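You operate a simulated robot arm through the tools that you are given. There is no shell and no other tool.

Carry out the task below with a simulated robot arm. There is one attempt and no reset: what you move stays moved.

JOB
Raise the drum, reset the trip and oil the puffs.
Fine: raise and reset first; 3 pushes of the green lever while it runs, at least 2 more turns, then stop it.

The check looks at the end state, three seconds after you hand in, the way a careful person would. Anything else that was tipped, shoved, dropped, spilled or broken makes it a failure.

ROBOT AND FRAMES
A 6-joint arm with a fingered hand, fixed in place. Base frame: the origin is on the floor under the middle of its stand, x ahead of it, y to its left, z up. Lengths are in mm, angles in degrees, forces in N, time in s.
With the tool pointing down near the work surface it reaches from about 100 to 720 mm from the base axis. Its first joint turns from -166.0 to 166.0 degrees. Payload 4 kg.
The TCP is the grasp point between the finger pads, 26 mm short of the fingertips. In the tool frame z runs along the fingers and y along their closing line. The gripper opens to 132 mm; its body begins 73 mm behind the TCP. The gripper is a hand of 5 fingers: y runs from the thumb to the fingers, the wrist lies at [0, 0, -239] in the tool frame, and closing takes about 1.5 s.
Orientation is that of the tool frame in the base frame, as [roll, pitch, yaw] about the fixed x, y, z axes, in that order (R = Rz(yaw) Ry(pitch) Rx(roll)). With the fingers straight down and closing along the base's y, the tool's x points along the base's -x, its y along +y and its z along -z.

CONTROLS
- The arm moves only by the tool move_arm. Its argument "moves" is a list of rows, each a list of 3 entries, a list of its own where there are three numbers: the shift along the tool's x, y, z in units of 20 mm (1.0 is 20 mm), then the turn, a rotation vector about the tool's x, y, z in units of 6 degrees (1.0 is 6 degrees), then the closure in counts, from 0 (fully open) to 255 (shut). In form: [[[dx, dy, dz], [wx, wy, wz], hand], ...]. A call has 1 to 20 rows; each row shifts and turns the commanded pose from where the row before left it, along the tool's axes as they then stand. A call with a number of a shift or a turn outside -1 to 1 is refused whole. A row lasts 0.2 s, in which the tool goes at most 50 mm and 8.6 degrees; a call with a longer step from one row to the next is refused whole, and so is a gripper value outside its range. Where a pose cannot be reached the arm comes as near as it can. A force on the tool above 40 N (or 10 N above the force at the start of the call, whichever is more), or a blocked arm, ends the call early, and 0.2 s more pass. Each finger travels about 45 mm/s and halts on what it meets, pressing with about 33 N; the grip force reading is that of the motor and also rises with nothing between the fingers. The clock runs only during rows and for 0.2 s after the last one: add rows that do not move to give the fingers time. It gives the time, the measured TCP pose, the force on the tool (base axes), the opening and the grip force at its end, in the units of the frame above (readings bear some noise), with the torque about the TCP (base axes, N m) and any sound that the robot's microphone picked up, and new pictures: "views" is both (left out), scene, wrist or none.
- Cameras (640 x 400 px; columns grow to the right, rows downward): "scene" is fixed at [230.8, -506.3, 1649.1]; the picture's right is [0.73, -0.68, 0.00], its down [-0.48, -0.51, -0.71] and it looks along [0.49, 0.52, -0.70] (base axes); focal length 328 px, centre (320, 200). "wrist" rides on the gripper at [85, 2, -97] in the tool frame; the picture's right is [-0.02, 1.00, 0.00], its down [-0.75, -0.02, -0.66] and it looks along [-0.66, -0.01, 0.75] (tool axes); focal length 270 px, centre (320, 200). There is no depth. A picture from a camera that has moved, and an enlarged one, comes with that camera's place and axes in the base frame and with its lens. The place of the scene camera against the robot may be out by one fixed shift of up to 18 mm in any direction.
- set_grasp(shape): the hand has 5 fingers and takes this shape, open, in about a second: jaw (thumb against the fingers, like two jaws); tri (thumb and two fingers); tip (a fingertip pinch); poke (one finger out to press); point (the index stretched); flat (the hand flat); cup (the hand cupped); fist (a fist). The gripper value then closes the fingers along that shape, each until it touches; the sizes above hold for jaw. It gives what a move gives, with no picture.
- inspect(camera, box): a new picture of the part [left, top, right, bottom] of that camera's present view, enlarged. It takes no simulated time.
- close_job(): hands the job in; it is judged then, once.

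Nothing tells you positions but the pictures and the camera data. Unless the task says otherwise, let go and move clear before handing in.

The tools are called after ">>>" as a command line: name --argument value ..., lists and objects as JSON in quotes. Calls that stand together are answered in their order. move_arm: Moves the arm, as the interface text tells. Its arguments: {"type":"object","properties":{"moves":{"type":"array","items":{"type":"array"}},"views":{"type":"string","enum":["both","scene","wrist","none"]}},"required":["moves"]} The other tools are called the same way: set_grasp (shape) gives the hand a shape; inspect (camera, box) takes an enlarged picture of a part of a camera's view; close_job () hands the job in.

At the start:

```text
clock: 0.0
position: [424.4, -181.6, 1292.2]
tool_rot: [179.9, 0.0, -179.8]
contact_force: [-0.1, -0.1, 0.0]
torque: [0.01, 0.01, 0.0]
opening: 131.7
grasp_force: 0.1
shape: jaw
```

scene: 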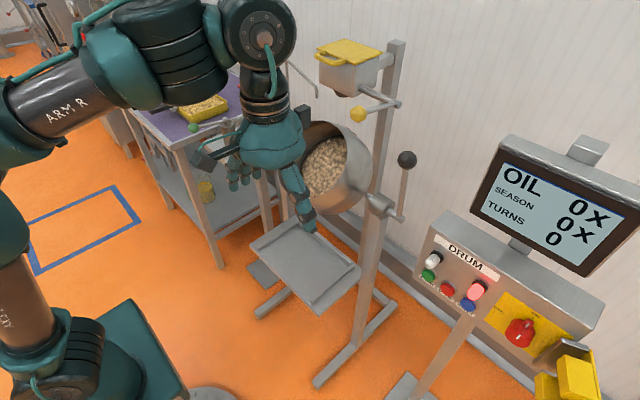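
wrist: 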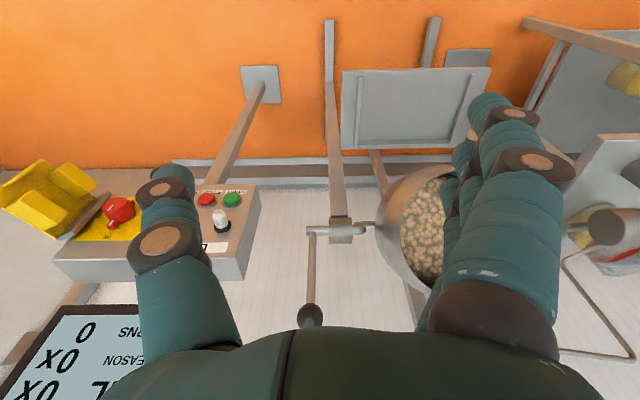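

I see a tilted drum of puffs on a stand, a crank lever with a black ball, a control panel labelled DRUM with several buttons and a red switch, and a dispenser above with a yellow ball. I'll look closer before moving anything.

>>> inspect --camera "scene" --box '[400, 220, 620, 400]'

>>> inspect --camera "scene" --box '[280, 20, 440, 240]'

>>> inspect --camera "scene" --box '[120, 60, 320, 240]'

>>> inspect --camera "wrist" --box '[0, 140, 320, 400]'

>>> inspect --camera "wrist" --box '[290, 20, 640, 360]'

```text
2.22 times, centred on (510, 310) of scene
camera zoom: at [230.8, -506.3, 1649.1], right [0.73, -0.68, 0.0], down [-0.48, -0.51, -0.71], along [0.49, 0.52, -0.7], focal length 728 px, centre (-102, -44)
```

zoom: 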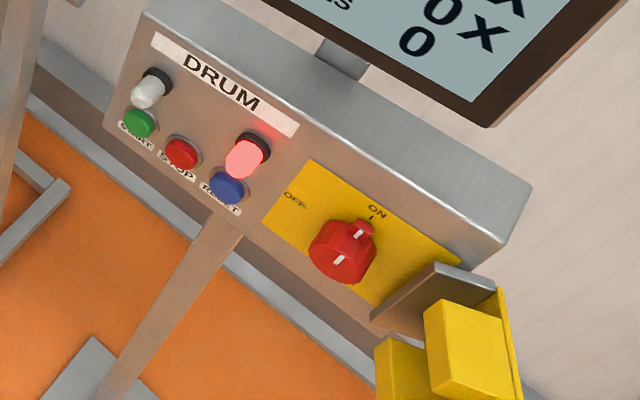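

```text
1.82 times, centred on (360, 130) of scene
camera zoom: at [230.8, -506.3, 1649.1], right [0.73, -0.68, 0.0], down [-0.48, -0.51, -0.71], along [0.49, 0.52, -0.7], focal length 596 px, centre (247, 327)
```

zoom: 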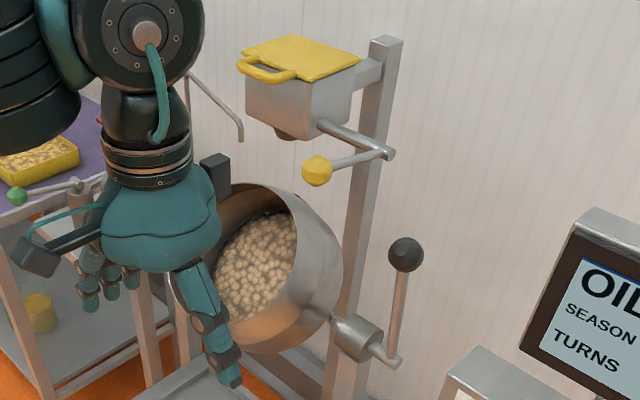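

```text
2.22 times, centred on (220, 150) of scene
camera zoom: at [230.8, -506.3, 1649.1], right [0.73, -0.68, 0.0], down [-0.48, -0.51, -0.71], along [0.49, 0.52, -0.7], focal length 728 px, centre (542, 311)
```

zoom: 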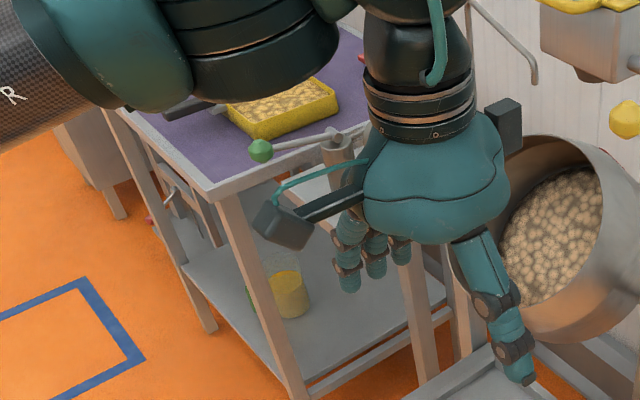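

```text
1.54 times, centred on (160, 270) of wrist
camera zoom: at [340.1, -179.4, 1389.5], right [0.02, 1.0, 0.0], down [0.75, -0.01, 0.66], along [0.66, -0.01, -0.75], focal length 416 px, centre (566, 92)
```

zoom: 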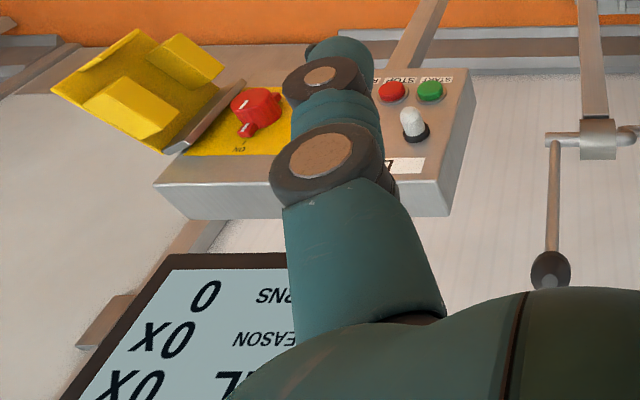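

```text
1.18 times, centred on (465, 190) of wrist
camera zoom: at [340.1, -179.4, 1389.5], right [0.02, 1.0, 0.0], down [0.75, -0.01, 0.66], along [0.66, -0.01, -0.75], focal length 318 px, centre (149, 212)
```

zoom: 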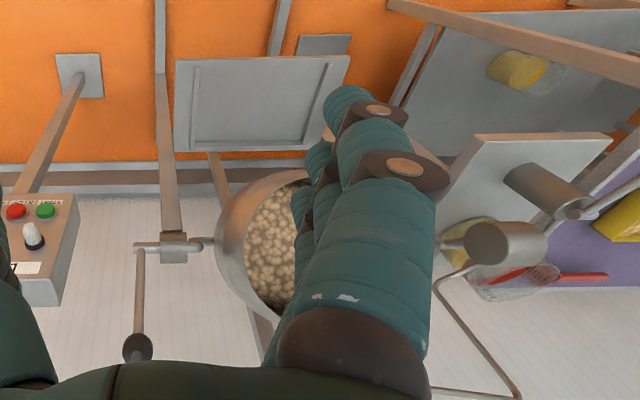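

The drum has its mouth towards the robot, with a black-ball tilt lever on its right. The panel has START, STOP and blue RESET buttons and a lit red trip lamp, and the green-ball oil pump lever is on the table to the left. I'll shift the hand to the right (-y) for an unobstructed view before touching anything.

>>> move_arm --moves '[[[0, -1, 0], [0, 0, 0], 0], [[0, -1, 0], [0, 0, 0], 0], [[0, -1, 0], [0, 0, 0], 0], [[0, -1, 0], [0, 0, 0], 0], [[0, -1, 0], [0, 0, 0], 0], [[0, -1, 0], [0, 0, 0], 0], [[0, -1, 0], [0, 0, 0], 0], [[0, -1, 0], [0, 0, 0], 0], [[0, -1, 0], [0, 0, 0], 0], [[0, -1, 0], [0, 0, 0], 0]]'

```text
clock: 2.2
position: [426.5, -381.7, 1291.3]
tool_rot: [179.9, 0.0, -179.8]
contact_force: [0.1, 0.2, 0.6]
torque: [0.01, 0.0, -0.01]
opening: 132.0
grasp_force: 0.0
shape: jaw
camera wrist: at [340.6, -379.1, 1389.5], right [0.02, 1.0, 0.0], down [0.75, -0.01, 0.66], along [0.66, -0.01, -0.75], focal length 270 px, centre (320, 200)
```

scene: 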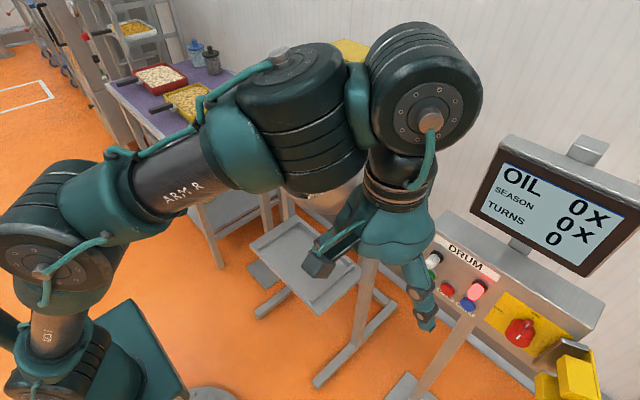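
wrist: 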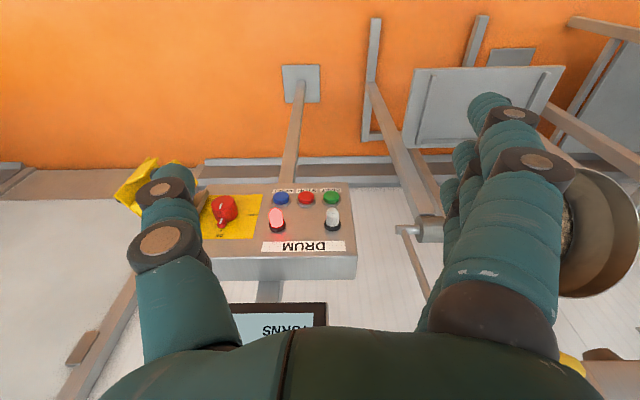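

The wrist camera now shows the panel clearly, with RESET, STOP and START in a row. I'll zoom in on the panel and the lever to measure them.

>>> inspect --camera "wrist" --box '[200, 170, 440, 320]'

>>> inspect --camera "wrist" --box '[360, 180, 520, 290]'

>>> inspect --camera "scene" --box '[80, 0, 320, 150]'

```text
2.67 times, centred on (320, 245) of wrist
camera zoom: at [340.6, -379.1, 1389.5], right [0.02, 1.0, 0.0], down [0.75, -0.01, 0.66], along [0.66, -0.01, -0.75], focal length 721 px, centre (320, 80)
```

zoom: 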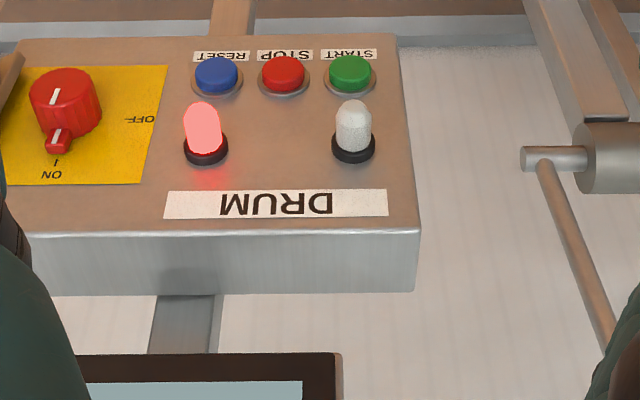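

```text
3.64 times, centred on (440, 235) of wrist
camera zoom: at [340.6, -379.1, 1389.5], right [0.02, 1.0, 0.0], down [0.75, -0.01, 0.66], along [0.66, -0.01, -0.75], focal length 983 px, centre (-116, 73)
```

zoom: 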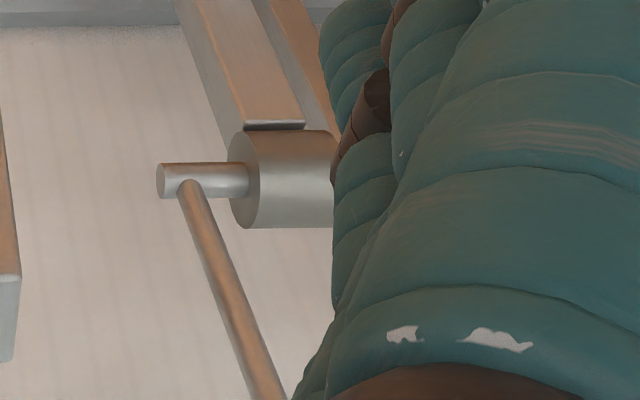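

```text
2.67 times, centred on (200, 75) of scene
camera zoom: at [230.8, -506.3, 1649.1], right [0.73, -0.68, 0.0], down [-0.48, -0.51, -0.71], along [0.49, 0.52, -0.7], focal length 874 px, centre (640, 533)
```

zoom: 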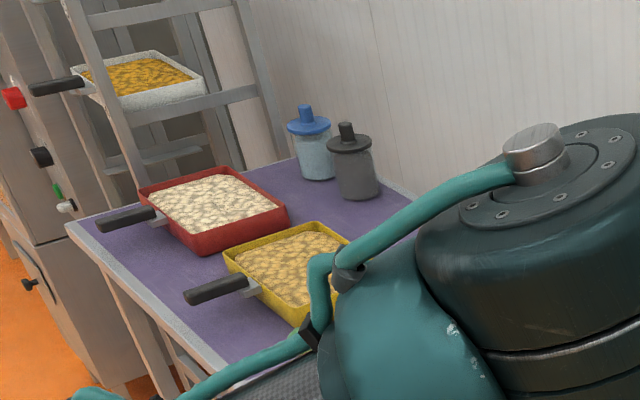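

The panel looks like a nearly vertical face at about x=690, with the buttons near z=980. The lever pivot is near (790, -203, 975) and its ball is about 200 mm above that. Next I'll move back and turn the hand left so the wrist camera sees the drum and the oil pump.

>>> move_arm --moves '[[[0, 1, 0], [0, 0, 0], 0], [[0, 1, 0], [0, 0, 0], 0], [[0, 1, 0], [0, 0, 0], 0], [[0, 1, 0], [0, 0, 0], 0], [[0, 1, 0], [0, 0, 0], 0], [[0, 1, 0], [0, 0, 0], 0], [[0, 1, 0], [0, 0, 0], 0], [[0, 1, 0], [0, 0, 0], 0], [[0, 0, 0], [0, 0, -1], 0], [[0, 0, 0], [0, 0, -1], 0], [[0, 0, 0], [0, 0, -1], 0], [[0, 0, 0], [0, 0, -1], 0], [[0, 0, 0], [0, 0, -1], 0], [[0, 0, 0], [0, 0, -1], 0], [[0, 0, 0], [0, 0, -1], 0]]'

```text
clock: 5.4
position: [425.7, -221.8, 1293.2]
tool_rot: [179.9, 0.1, -137.8]
contact_force: [0.1, 0.1, -0.4]
torque: [0.04, 0.0, 0.02]
opening: 131.9
grasp_force: 0.1
shape: jaw
camera wrist: at [361.0, -276.7, 1390.0], right [-0.66, 0.75, 0.0], down [0.57, 0.49, 0.66], along [0.5, 0.43, -0.75], focal length 270 px, centre (320, 200)
```

scene: 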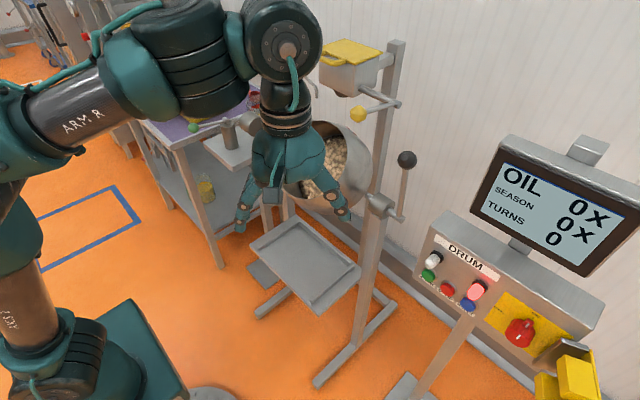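
wrist: 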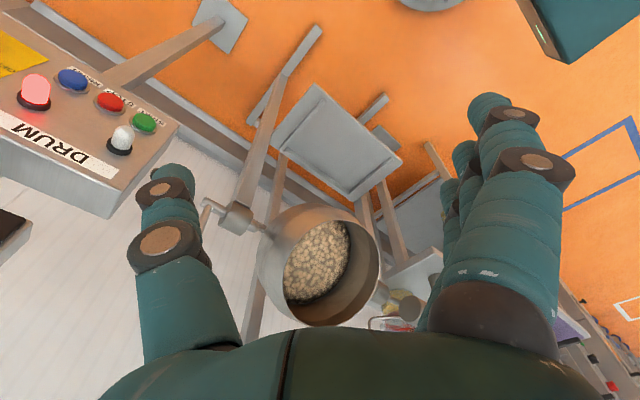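

The drum is now visible with its mouth forward and slightly up. I'll make a fist to clear the camera's view and to prepare for pushing the lever.

>>> set_grasp --shape "fist"

>>> move_arm --moves '[[[0, 0, 0], [0, 0, 0], 255], [[0, 0, 0], [0, 0, 0], 255], [[0, 0, 0], [0, 0, 0], 255], [[0, 0, 0], [0, 0, 0], 255], [[0, 0, 0], [0, 0, 0], 255], [[0, 0, 0], [0, 0, 0], 255], [[0, 0, 0], [0, 0, 0], 255]]'

```text
clock: 6.3
position: [425.8, -221.9, 1292.2]
tool_rot: [-180.0, -0.1, -137.9]
contact_force: [0.4, -0.3, 0.1]
torque: [-0.03, 0.02, 0.05]
opening: 0.1
grasp_force: 0.1
shape: fist
```

```text
clock: 7.9
position: [425.5, -223.0, 1292.8]
tool_rot: [-180.0, 0.0, -137.9]
contact_force: [-0.8, 0.2, 0.7]
torque: [0.01, 0.01, -0.01]
opening: 0.1
grasp_force: 0.1
shape: fist
camera wrist: at [360.9, -276.6, 1390.0], right [-0.65, 0.76, 0.0], down [0.57, 0.49, 0.66], along [0.5, 0.43, -0.75], focal length 270 px, centre (320, 200)
```

scene: 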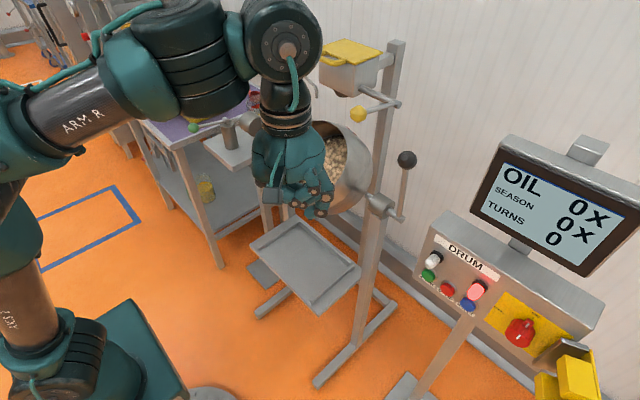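
wrist: 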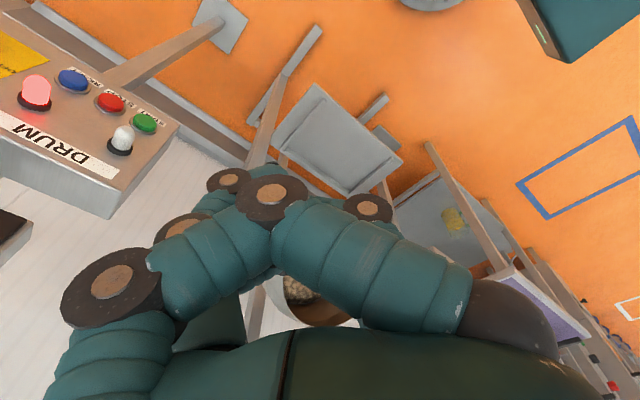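

The fist is formed. I'll turn the hand back to face +x, move forward a little, and pitch the fingers towards horizontal at the lever.

>>> move_arm --moves '[[[0, 0, 0], [0, 0, 1], 255], [[0, 0, 0], [0, 0, 1], 255], [[0, 0, 0], [0, 0, 1], 255], [[0, 0, 0], [0, 0, 1], 255], [[0, 0, 0], [0, 0, 1], 255], [[0, 0, 0], [0, 0, 1], 255], [[0, 0, 0], [0, 0, 1], 255], [[-1, 0, 0], [0, 0, 0], 255], [[-1, 0, 0], [0, 0, 0], 255], [[-1, 0, 0], [0, 0, 0], 255], [[-1, 0, 0], [0, 0, 0], 255], [[0, 0, 0], [0, -1, 0], 255], [[0, 0, 0], [0, -1, 0], 255], [[0, 0, 0], [0, -1, 0], 255], [[0, 0, 0], [0, -1, 0], 255], [[0, 0, 0], [0, -1, 0], 255], [[0, 0, 0], [0, -1, 0], 255], [[0, 0, 0], [0, -1, 0], 255], [[0, 0, 0], [0, -1, 0], 255]]'

```text
clock: 11.9
position: [544.4, -226.4, 1369.8]
tool_rot: [179.9, 28.5, 179.6]
contact_force: [1.1, -0.1, -0.1]
torque: [0.03, -0.02, 0.01]
opening: 0.0
grasp_force: 0.0
shape: fist
out of reach, approached as far as the arm can: row 14, 15, 16, 17, 18, 19
camera wrist: at [423.7, -221.8, 1414.9], right [0.02, 1.0, 0.01], down [0.35, -0.02, 0.94], along [0.94, -0.02, -0.35], focal length 270 px, centre (320, 200)
```

scene: 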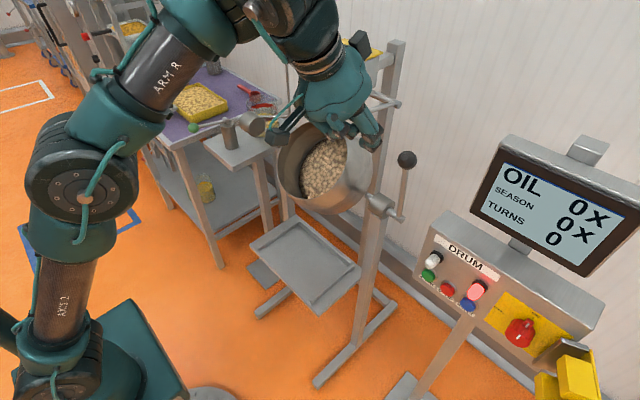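
wrist: 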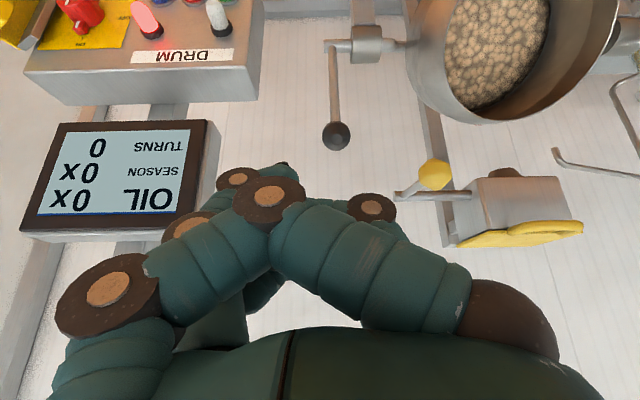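

The arm hit a reach limit while pitching at this height, so I'll work lower. This view is useful, so I'll zoom in to measure the lever, hopper and pump.

>>> inspect --camera "wrist" --box '[300, 0, 640, 250]'

>>> inspect --camera "scene" --box '[140, 60, 300, 220]'

>>> inspect --camera "scene" --box '[260, 30, 440, 250]'

>>> inspect --camera "wrist" --box '[20, 0, 270, 160]'

```text
1.60 times, centred on (470, 125) of wrist
camera zoom: at [423.7, -221.8, 1414.9], right [0.02, 1.0, 0.01], down [0.35, -0.02, 0.94], along [0.94, -0.02, -0.35], focal length 432 px, centre (80, 320)
```

zoom: 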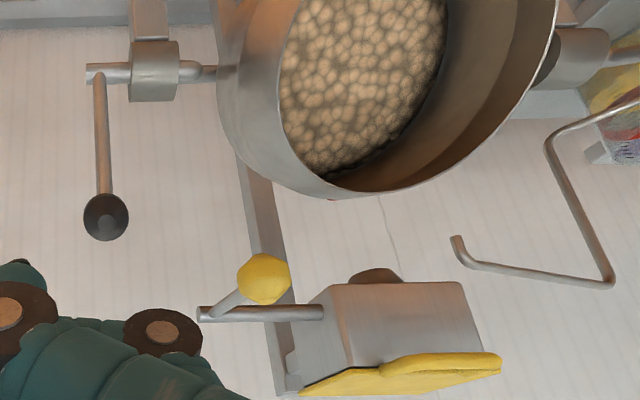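

```text
2.50 times, centred on (220, 140) of scene
camera zoom: at [230.8, -506.3, 1649.1], right [0.73, -0.68, 0.0], down [-0.48, -0.51, -0.71], along [0.49, 0.52, -0.7], focal length 819 px, centre (570, 350)
```

zoom: 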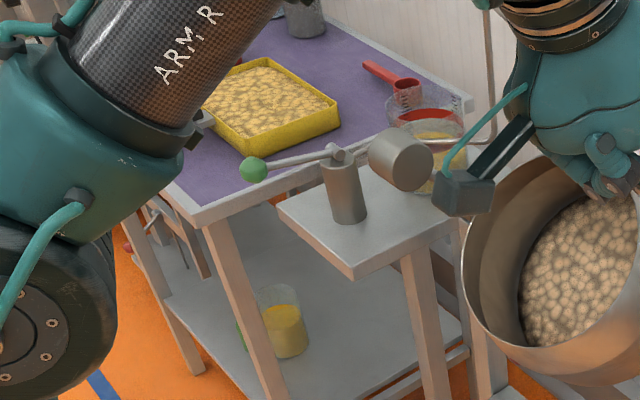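

```text
1.82 times, centred on (350, 140) of scene
camera zoom: at [230.8, -506.3, 1649.1], right [0.73, -0.68, 0.0], down [-0.48, -0.51, -0.71], along [0.49, 0.52, -0.7], focal length 596 px, centre (266, 309)
```

zoom: 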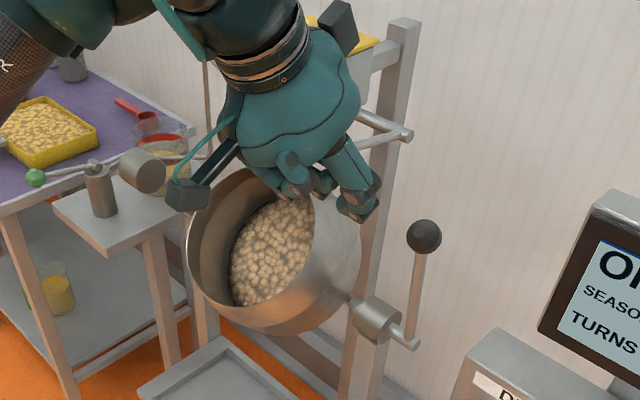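

```text
2.50 times, centred on (145, 80) of wrist
camera zoom: at [423.7, -221.8, 1414.9], right [0.02, 1.0, 0.01], down [0.35, -0.02, 0.94], along [0.94, -0.02, -0.35], focal length 676 px, centre (758, 500)
```

zoom: 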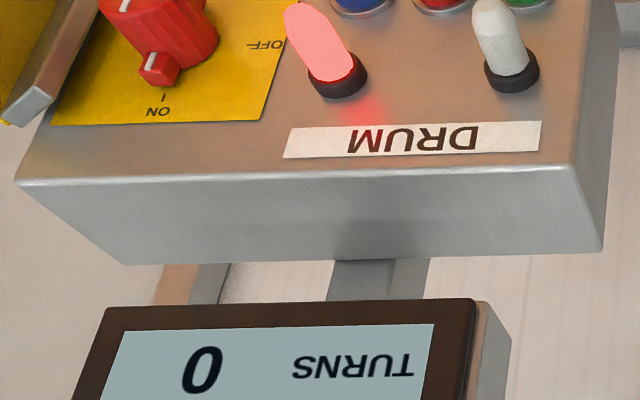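

Ball of the drum lever: about (779, -202, 1179). Pivot: about (790, -203, 979). Yellow season ball: about (753, -76, 1257), which I must not touch. I'll look at the arm's own posture to understand the reach limit.

>>> inspect --camera "scene" --box '[0, 0, 400, 250]'

>>> inspect --camera "scene" --box '[0, 150, 400, 400]'

```text
1.60 times, centred on (200, 125) of scene
camera zoom: at [230.8, -506.3, 1649.1], right [0.73, -0.68, 0.0], down [-0.48, -0.51, -0.71], along [0.49, 0.52, -0.7], focal length 524 px, centre (512, 320)
```

zoom: 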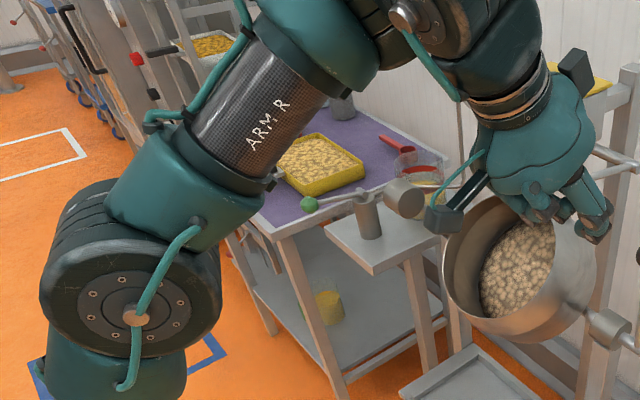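

```text
1.60 times, centred on (200, 275) of scene
camera zoom: at [230.8, -506.3, 1649.1], right [0.73, -0.68, 0.0], down [-0.48, -0.51, -0.71], along [0.49, 0.52, -0.7], focal length 524 px, centre (512, 80)
```

zoom: 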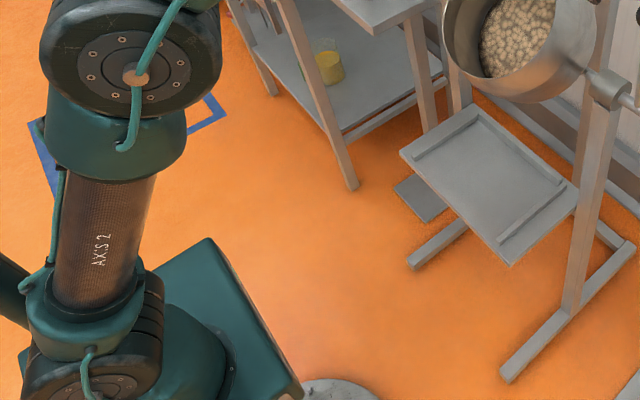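

I'll undo the pitch to get a clean reference and see how the command bookkeeping behaves.

>>> move_arm --moves '[[[0, 0, 0], [0, 1, 0], 255], [[0, 0, 0], [0, 1, 0], 255], [[0, 0, 0], [0, 1, 0], 255], [[0, 0, 0], [0, 1, 0], 255]]' --views "none"

```text
clock: 12.9
position: [529.7, -217.3, 1344.1]
tool_rot: [-179.9, 4.5, 179.7]
contact_force: [0.1, 0.6, -0.5]
torque: [0.01, -0.01, 0.01]
opening: 0.0
grasp_force: 0.0
shape: fist
out of reach, approached as far as the arm can: row 3, 4
```

The arm tracks from the measured pose and is near its upper reach here. I'll lower the hand to ball height well in front of the lever, then try pitching again.

>>> move_arm --moves '[[[0, 0, 1], [0, 0, 0], 255], [[0, 0, 1], [0, 0, 0], 255], [[0, 0, 1], [0, 0, 0], 255], [[0, 0, 1], [0, 0, 0], 255], [[0, 0, 1], [0, 0, 0], 255], [[0, 0, 1], [0, 0, 0], 255], [[0, 0, 1], [0, 0, 0], 255], [[0, 0, 1], [0, 0, 0], 255], [[0, 0, 0], [0, -1, 0], 255], [[0, 0, 0], [0, -1, 0], 255], [[0, 0, 0], [0, -1, 0], 255], [[0, 0, 0], [0, -1, 0], 255], [[0, 0, 0], [0, -1, 0], 255]]'

```text
clock: 15.7
position: [585.6, -184.2, 1236.5]
tool_rot: [-174.8, 11.9, 176.8]
contact_force: [-0.4, 0.0, -0.7]
torque: [-0.03, 0.03, 0.01]
opening: 0.0
grasp_force: 0.1
shape: fist
out of reach, approached as far as the arm can: row 8, 9, 10, 11, 12, 13
camera wrist: at [482.8, -167.1, 1313.6], right [0.1, 0.99, -0.08], down [0.6, 0.01, 0.8], along [0.79, -0.13, -0.6], focal length 270 px, centre (320, 200)
```

scene: 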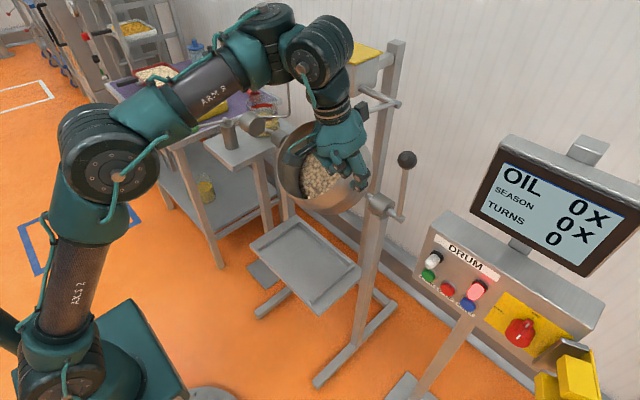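
wrist: 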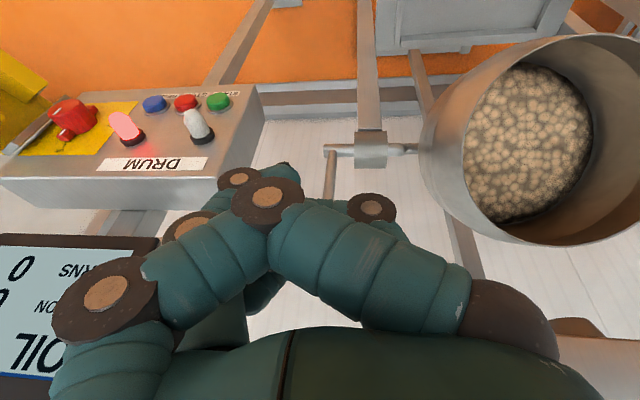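

The arm drifted when it hit a joint limit, so I need to understand the wrist. I'll look closely at it.

>>> inspect --camera "scene" --box '[150, 0, 390, 150]'

>>> inspect --camera "scene" --box '[0, 80, 240, 400]'

```text
2.67 times, centred on (270, 75) of scene
camera zoom: at [230.8, -506.3, 1649.1], right [0.73, -0.68, 0.0], down [-0.48, -0.51, -0.71], along [0.49, 0.52, -0.7], focal length 874 px, centre (453, 533)
```

zoom: 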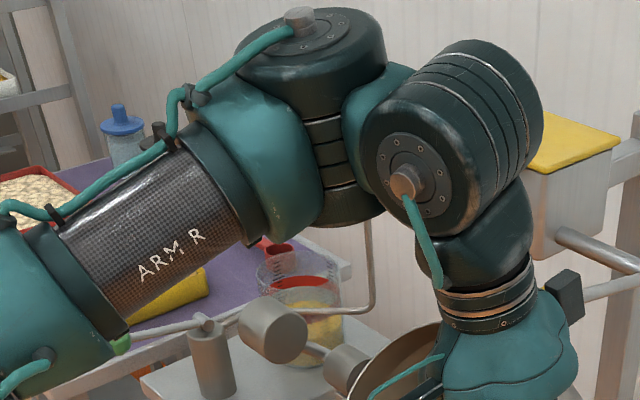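

```text
1.25 times, centred on (120, 240) of scene
camera zoom: at [230.8, -506.3, 1649.1], right [0.73, -0.68, 0.0], down [-0.48, -0.51, -0.71], along [0.49, 0.52, -0.7], focal length 410 px, centre (570, 150)
```

zoom: 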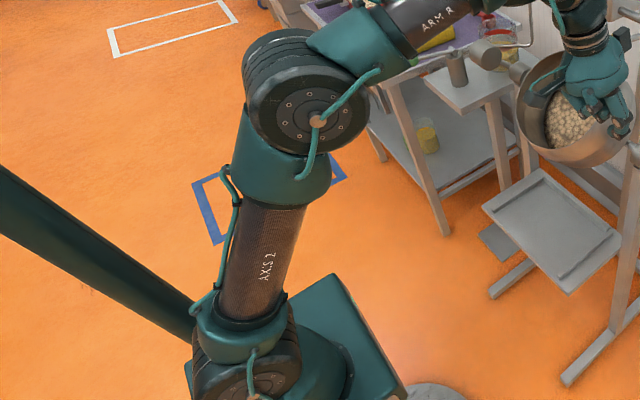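

The wrist is stuck at a fold limit: the hand hangs in line with the wrist-yaw axis and can only tilt backwards in this branch. I'll back away and swing the hand round sideways, left and then forward, so the wrist yaw joint flips and the hand can point forward.

>>> move_arm --moves '[[[1, 0, 0], [0, 0, 0], 255], [[1, 0, 0], [0, 0, 0], 255], [[1, 0, 0], [0, 0, 0], 255], [[1, 0, 0], [0, 0, 0], 255], [[1, 0, 0], [0, 0, 0], 255], [[1, 0, 0], [0, 0, 0], 255], [[1, 0, 0], [0, 0, 0], 255], [[0, 0, 0], [-1, 0, 0], 255], [[0, 0, 0], [-1, 0, 0], 255], [[0, 0, 0], [-1, 0, 0], 255], [[0, 0, 0], [-1, 0, 0], 255], [[0, 0, 0], [-1, 0, 0], 255], [[0, 0, 0], [-1, 0, 0], 255]]'

```text
clock: 18.5
position: [511.1, -43.4, 1303.4]
tool_rot: [156.0, 11.8, 176.6]
contact_force: [0.9, 0.7, 1.0]
torque: [0.02, -0.02, 0.0]
opening: 0.0
grasp_force: 0.0
shape: fist
out of reach, approached as far as the arm can: row 1, 2, 3, 4, 5, 6, 7, 8, 9, 10, 11, 12, 13
camera wrist: at [407.1, -73.3, 1373.4], right [-0.01, 0.91, 0.4], down [0.6, -0.32, 0.74], along [0.8, 0.25, -0.54], focal length 270 px, centre (320, 200)
```

scene: 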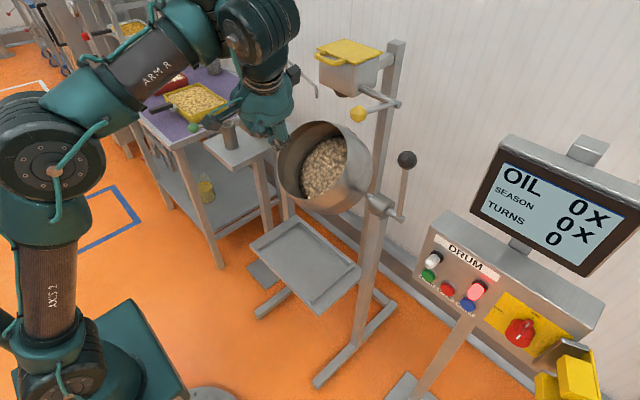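
wrist: 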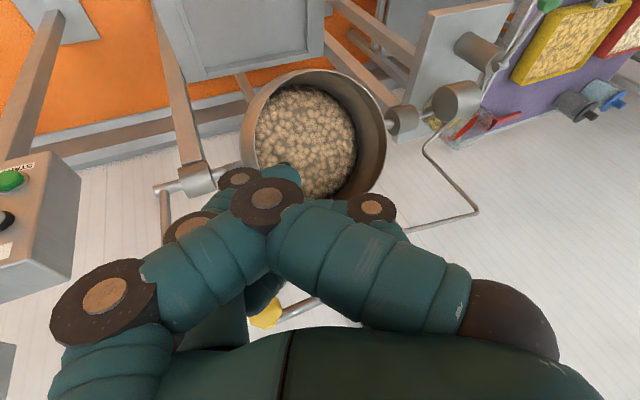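

The arm is still fighting a joint limit. I'll study the arm's posture again before moving further.

>>> inspect --camera "scene" --box '[80, 0, 320, 150]'

>>> inspect --camera "scene" --box '[0, 60, 240, 400]'

```text
2.67 times, centred on (200, 75) of scene
camera zoom: at [230.8, -506.3, 1649.1], right [0.73, -0.68, 0.0], down [-0.48, -0.51, -0.71], along [0.49, 0.52, -0.7], focal length 874 px, centre (640, 533)
```

zoom: 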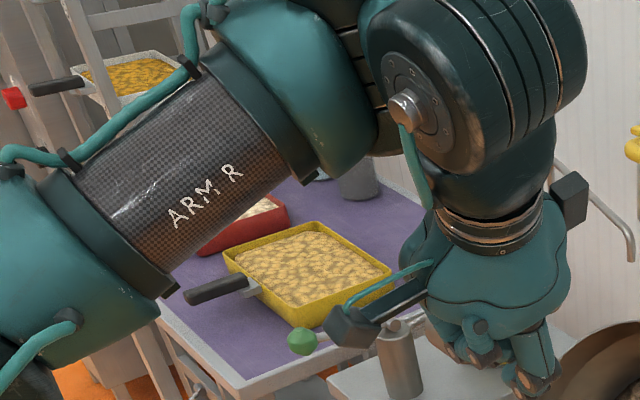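

```text
1.18 times, centred on (120, 230) of scene
camera zoom: at [230.8, -506.3, 1649.1], right [0.73, -0.68, 0.0], down [-0.48, -0.51, -0.71], along [0.49, 0.52, -0.7], focal length 386 px, centre (555, 165)
```

zoom: 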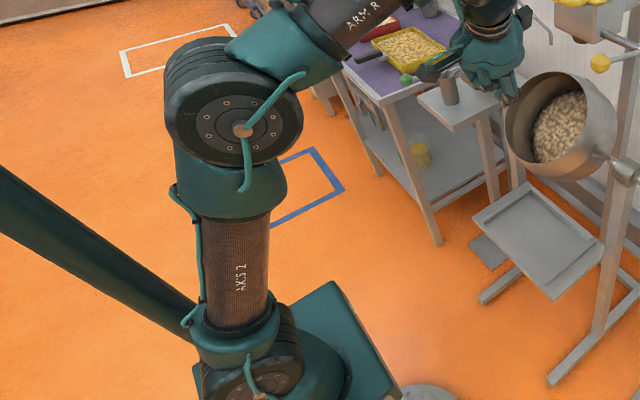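

The sideways tilt worked, but the position drifted, probably because the last (tool roll) joint ran into its limit while holding the heading. I'll spin the hand clockwise about its own axis to relieve it and check for limit flags.

>>> move_arm --moves '[[[0, 0, 0], [0, 0, 1], 255], [[0, 0, 0], [0, 0, 1], 255], [[0, 0, 0], [0, 0, 1], 255], [[0, 0, 0], [0, 0, 1], 255], [[0, 0, 0], [0, 0, 1], 255]]'

```text
clock: 19.7
position: [510.1, -42.9, 1303.9]
tool_rot: [153.6, -1.2, 149.3]
contact_force: [-0.1, -0.4, 0.3]
torque: [0.01, -0.02, -0.02]
opening: 0.2
grasp_force: 0.1
shape: fist
camera wrist: at [417.6, -35.7, 1393.4], right [0.48, 0.75, 0.45], down [0.5, -0.66, 0.56], along [0.72, -0.05, -0.69], focal length 270 px, centre (320, 200)
```

scene: 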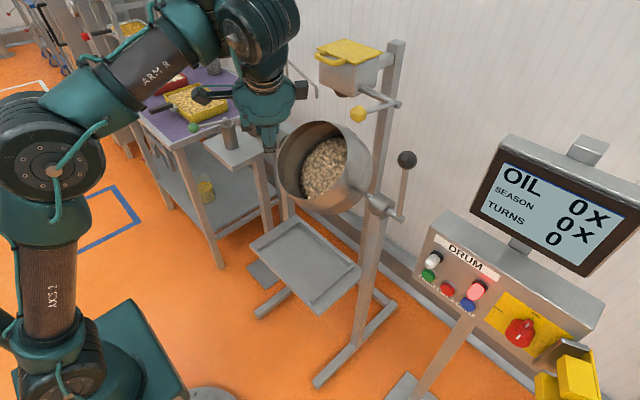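
wrist: 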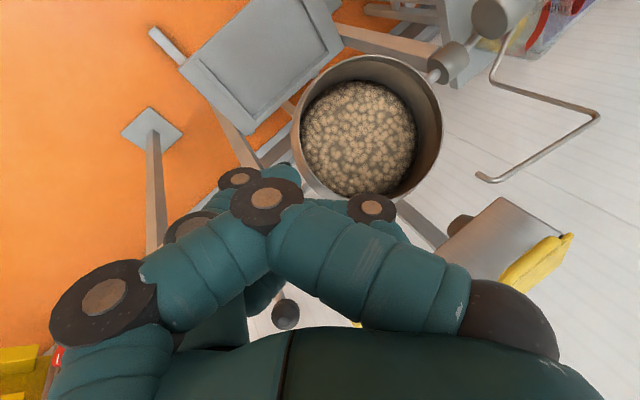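

That cleared the limit. Now I'll back away from the drum and swing the tilted hand clockwise about the vertical so that it leans forward.

>>> move_arm --moves '[[[0.12, -0.99, -0.49], [0, 0, 0], 255], [[0.12, -0.99, -0.49], [0, 0, 0], 255], [[0.12, -0.99, -0.49], [0, 0, 0], 255], [[0.12, -0.99, -0.49], [0, 0, 0], 255], [[0.12, -0.99, -0.49], [0, 0, 0], 255], [[0.12, -0.99, -0.49], [0, 0, 0], 255], [[0, 0, 0], [-0.02, -0.444, 0.896], 255], [[0, 0, 0], [-0.02, -0.444, 0.896], 255], [[0, 0, 0], [-0.02, -0.444, 0.896], 255], [[0, 0, 0], [-0.02, -0.444, 0.896], 255], [[0, 0, 0], [-0.02, -0.444, 0.896], 255], [[0, 0, 0], [-0.02, -0.444, 0.896], 255], [[0, 0, 0], [-0.02, -0.444, 0.896], 255], [[0, 0, 0], [-0.02, -0.444, 0.896], 255], [[0, 0, 0], [-0.02, -0.444, 0.896], 255], [[0, 0, 0], [-0.02, -0.444, 0.896], 255], [[0, 0, 0], [-0.02, -0.444, 0.896], 255]]'

```text
clock: 23.3
position: [446.3, -162.0, 1374.3]
tool_rot: [154.0, -1.5, 83.3]
contact_force: [0.2, -0.6, -0.8]
torque: [-0.02, 0.0, -0.01]
opening: 0.0
grasp_force: 0.1
shape: fist
out of reach, approached as far as the arm can: row 2, 3, 4, 5, 6, 7, 8, 9, 10, 11, 12, 13, 14, 15, 16
camera wrist: at [415.1, -73.0, 1464.9], right [0.89, -0.14, 0.44], down [-0.39, -0.73, 0.57], along [0.24, -0.67, -0.7], focal length 270 px, centre (320, 200)
```

scene: 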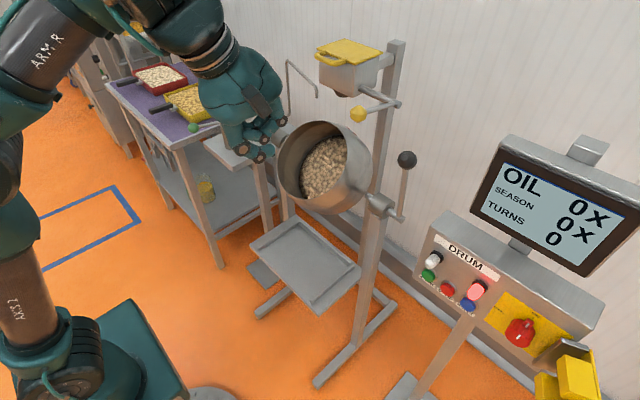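
wrist: 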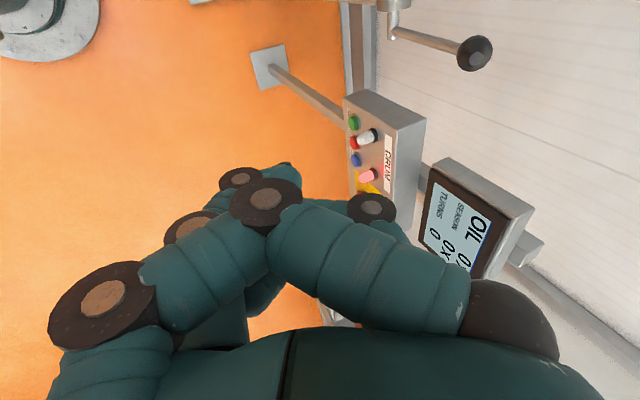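

The hand now leans forward and the wrist has flipped into the other branch, with no limit flag on the last row. Next I'll pitch it up to horizontal while moving forward, staying short of and above the lever.

>>> move_arm --moves '[[[-0.2, 0.545, 0.71], [-1, 0, 0], 255], [[-0.2, 0.465, 0.765], [-1, 0, 0], 255], [[-0.2, 0.385, 0.81], [-1, 0, 0], 255], [[-0.2, 0.295, 0.845], [-1, 0, 0], 255], [[-0.2, 0.21, 0.87], [-1, 0, 0], 255], [[-0.2, 0.115, 0.89], [-1, 0, 0], 255], [[-0.2, 0.02, 0.895], [-1, 0, 0], 255], [[-0.2, -0.07, 0.89], [-1, 0, 0], 255]]'

```text
clock: 25.1
position: [573.9, -214.8, 1470.3]
tool_rot: [124.7, -1.4, 83.3]
contact_force: [0.1, 0.3, 1.1]
torque: [0.03, 0.01, -0.02]
opening: 0.0
grasp_force: 0.0
shape: fist
out of reach, approached as far as the arm can: row 1, 2, 3, 4, 5, 6, 7, 8
camera wrist: at [504.9, -122.4, 1529.9], right [0.56, -0.11, 0.82], down [-0.63, -0.69, 0.34], along [0.53, -0.71, -0.46], focal length 270 px, centre (320, 200)
```

scene: 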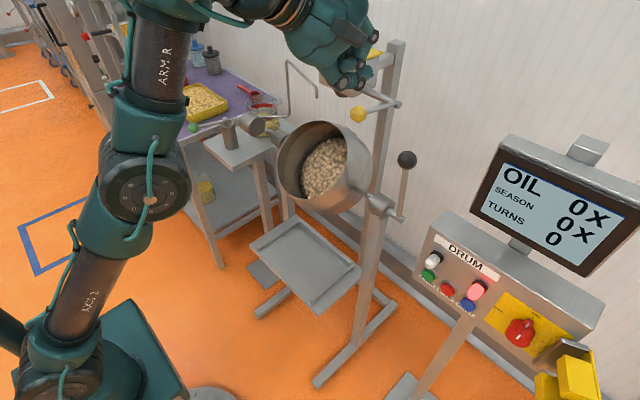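
wrist: 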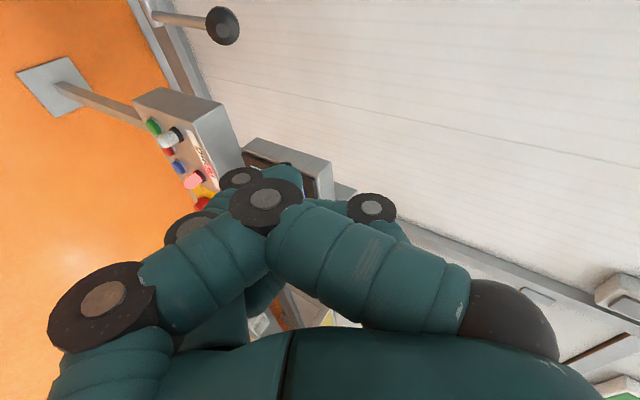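

The tool only reaches further forward by raising the forearm. My model is that the tool's forward pitch can't exceed the forearm's elevation unless the wrist yaw joint is flipped, and it flips the other way round (via the right). I'll return to a slightly backward-leaning hand at a moderate height.

>>> move_arm --moves '[[[0, -0.94, 0], [0.75, 0, 0], 255], [[0, -0.94, 0], [0.75, 0, 0], 255], [[0, -0.94, 0], [0.75, 0, 0], 255], [[0, -0.94, 0], [0.75, 0, 0], 255], [[-0.075, -0.96, 0.57], [0.6, 0, 0], 255], [[-0.075, -0.93, 0.585], [0.6, 0, 0], 255], [[-0.075, -0.89, 0.595], [0.6, 0, 0], 255], [[-0.075, -0.85, 0.6], [0.6, 0, 0], 255], [[-0.075, -0.81, 0.61], [0.6, 0, 0], 255], [[-0.075, -0.775, 0.61], [0.6, 0, 0], 255], [[-0.075, -0.737, 0.61], [0.6, 0, 0], 255], [[-0.075, -0.7, 0.61], [0.6, 0, 0], 255], [[-0.075, -0.66, 0.604], [0.6, 0, 0], 255], [[-0.075, -0.62, 0.597], [0.6, 0, 0], 255], [[-0.075, -0.585, 0.588], [0.6, 0, 0], 255], [[-0.075, -0.55, 0.577], [0.6, 0, 0], 255], [[-0.075, -0.51, 0.56], [0.6, 0, 0], 255], [[-0.075, -0.48, 0.546], [0.6, 0, 0], 255], [[-0.075, -0.445, 0.53], [0.6, 0, 0], 255]]'

```text
clock: 29.1
position: [365.7, -206.8, 1192.8]
tool_rot: [-163.4, -1.4, 83.3]
contact_force: [-0.3, 0.2, 0.1]
torque: [-0.03, -0.03, -0.01]
opening: 0.0
grasp_force: 0.1
shape: fist
camera wrist: at [404.0, -127.8, 1287.8], right [0.95, -0.13, -0.29], down [0.08, -0.78, 0.62], along [-0.3, -0.61, -0.73], focal length 270 px, centre (320, 200)
```

scene: 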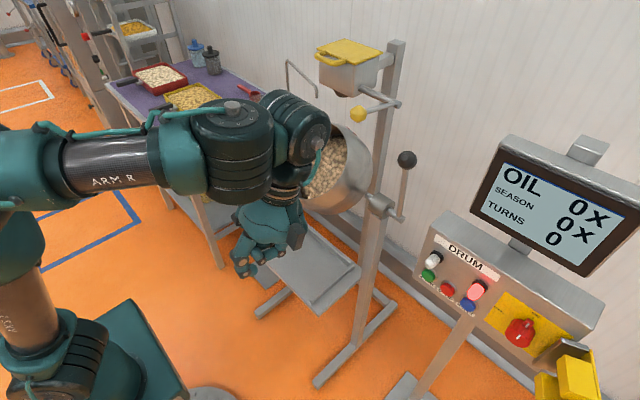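
wrist: 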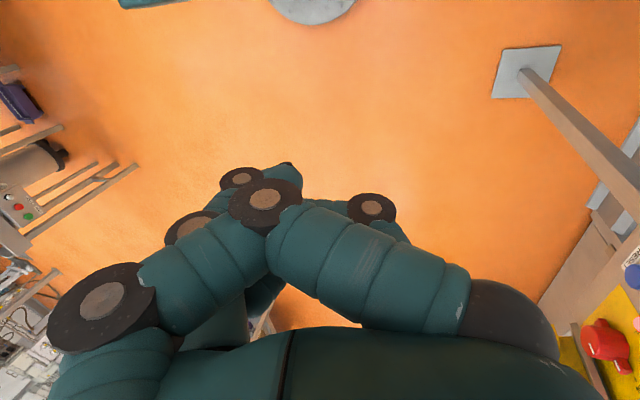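

No flags this time, so the model holds. Next I'll tilt back a bit more and swing the hand counter-clockwise about the wrist, passing over the right side.

>>> move_arm --moves '[[[0, -0.94, 0], [0.75, 0, 0], 255], [[0, -0.94, 0], [0.75, 0, 0], 255], [[0, -0.94, 0], [0.75, 0, 0], 255], [[0, -0.94, 0], [0.75, 0, 0], 255], [[0, -0.94, 0], [0.75, 0, 0], 255], [[-0.79, -0.03, 0], [0.024, -0.631, -0.776], 255], [[-0.79, -0.03, 0], [0.024, -0.631, -0.776], 255], [[-0.79, -0.03, 0], [0.024, -0.631, -0.776], 255], [[-0.79, -0.03, 0], [0.024, -0.631, -0.776], 255], [[-0.79, -0.03, 0], [0.024, -0.631, -0.776], 255], [[-0.79, -0.03, 0], [0.024, -0.631, -0.776], 255], [[-0.79, -0.03, 0], [0.024, -0.631, -0.776], 255], [[-0.79, -0.03, 0], [0.024, -0.631, -0.776], 255], [[-0.79, -0.03, 0], [0.024, -0.631, -0.776], 255], [[-0.79, -0.03, 0], [0.024, -0.631, -0.776], 255]]'

```text
clock: 32.3
position: [418.1, -101.4, 1153.9]
tool_rot: [-149.3, -4.1, 140.4]
contact_force: [-0.6, 0.0, -0.1]
torque: [-0.01, 0.03, 0.02]
opening: 0.1
grasp_force: 0.1
shape: fist
out of reach, approached as far as the arm can: row 4, 5, 6, 7, 8, 9, 10, 11, 12, 13, 14, 15
camera wrist: at [390.0, -10.7, 1242.6], right [0.54, 0.67, -0.51], down [0.82, -0.26, 0.52], along [0.22, -0.69, -0.69], focal length 270 px, centre (320, 200)
```

scene: 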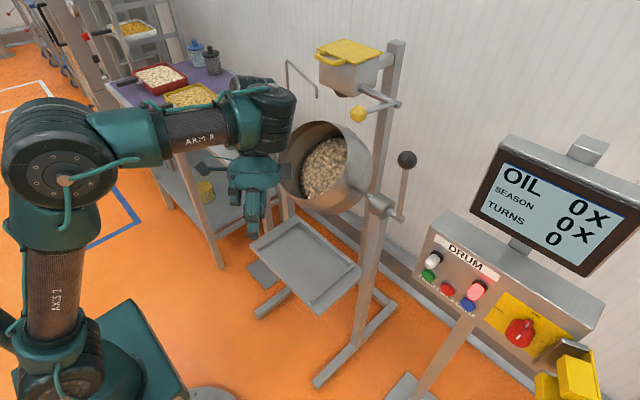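
wrist: 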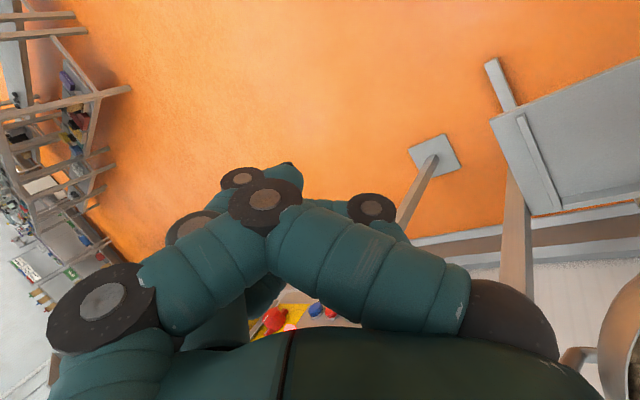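

The backward tilt hit another limit. I'll look closely at the wrist joints again in this clearer posture.

>>> inspect --camera "scene" --box '[150, 60, 310, 250]'

>>> inspect --camera "scene" --box '[0, 80, 200, 400]'

```text
2.11 times, centred on (230, 155) of scene
camera zoom: at [230.8, -506.3, 1649.1], right [0.73, -0.68, 0.0], down [-0.48, -0.51, -0.71], along [0.49, 0.52, -0.7], focal length 690 px, centre (510, 295)
```

zoom: 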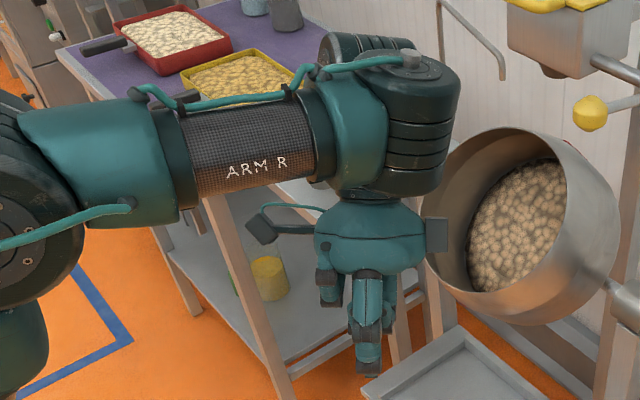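

```text
1.25 times, centred on (100, 240) of scene
camera zoom: at [230.8, -506.3, 1649.1], right [0.73, -0.68, 0.0], down [-0.48, -0.51, -0.71], along [0.49, 0.52, -0.7], focal length 410 px, centre (595, 150)
```

zoom: 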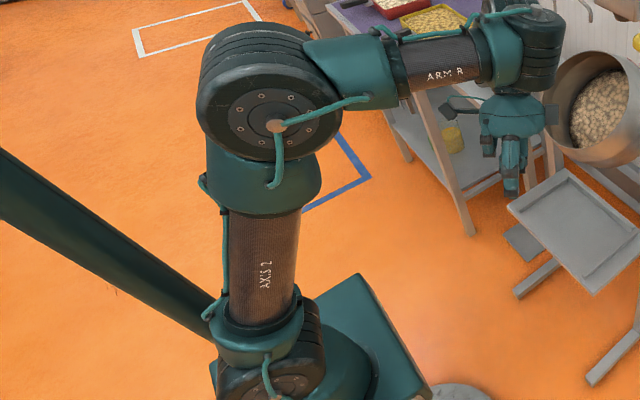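

I think I understand it now: this is a pan-tilt-roll wrist whose pan is limited to about ±90°, with a singularity when the hand lines up with the pan axis. If the hand is exactly vertical, lowering it should pass straight through. First I'll undo the swing.

>>> move_arm --moves '[[[0.637, 0.09, 0], [-0.0715, 0.509, 0.858], 255], [[0.637, 0.09, 0], [-0.0715, 0.509, 0.858], 255], [[0.637, 0.09, 0], [-0.0715, 0.509, 0.858], 255], [[0.637, 0.09, 0], [-0.0715, 0.509, 0.858], 255], [[0.637, 0.09, 0], [-0.0715, 0.509, 0.858], 255], [[0.637, 0.09, 0], [-0.0715, 0.509, 0.858], 255], [[0.637, 0.09, 0], [-0.0715, 0.509, 0.858], 255], [[0.637, 0.09, 0], [-0.0715, 0.509, 0.858], 255]]'

```text
clock: 34.1
position: [380.4, -8.2, 1151.9]
tool_rot: [-149.3, -4.2, 92.3]
contact_force: [0.8, 0.3, 0.4]
torque: [0.0, -0.01, 0.0]
opening: 0.0
grasp_force: 0.0
shape: fist
camera wrist: at [427.8, 73.6, 1240.9], right [0.86, 0.05, -0.51], down [0.35, -0.78, 0.52], along [-0.37, -0.63, -0.69], focal length 270 px, centre (320, 200)
```

scene: 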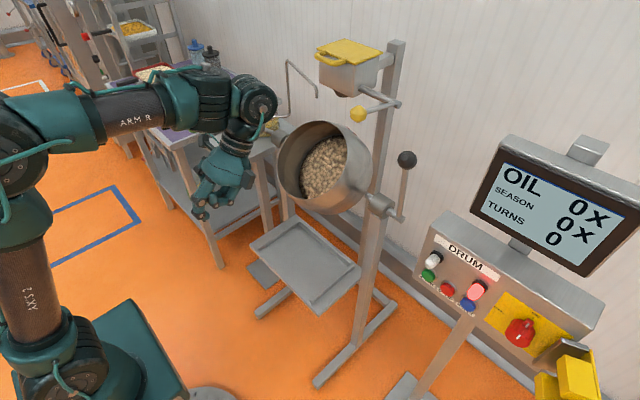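
wrist: 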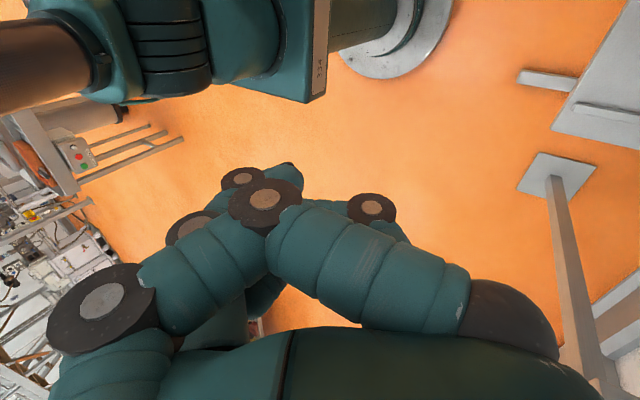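

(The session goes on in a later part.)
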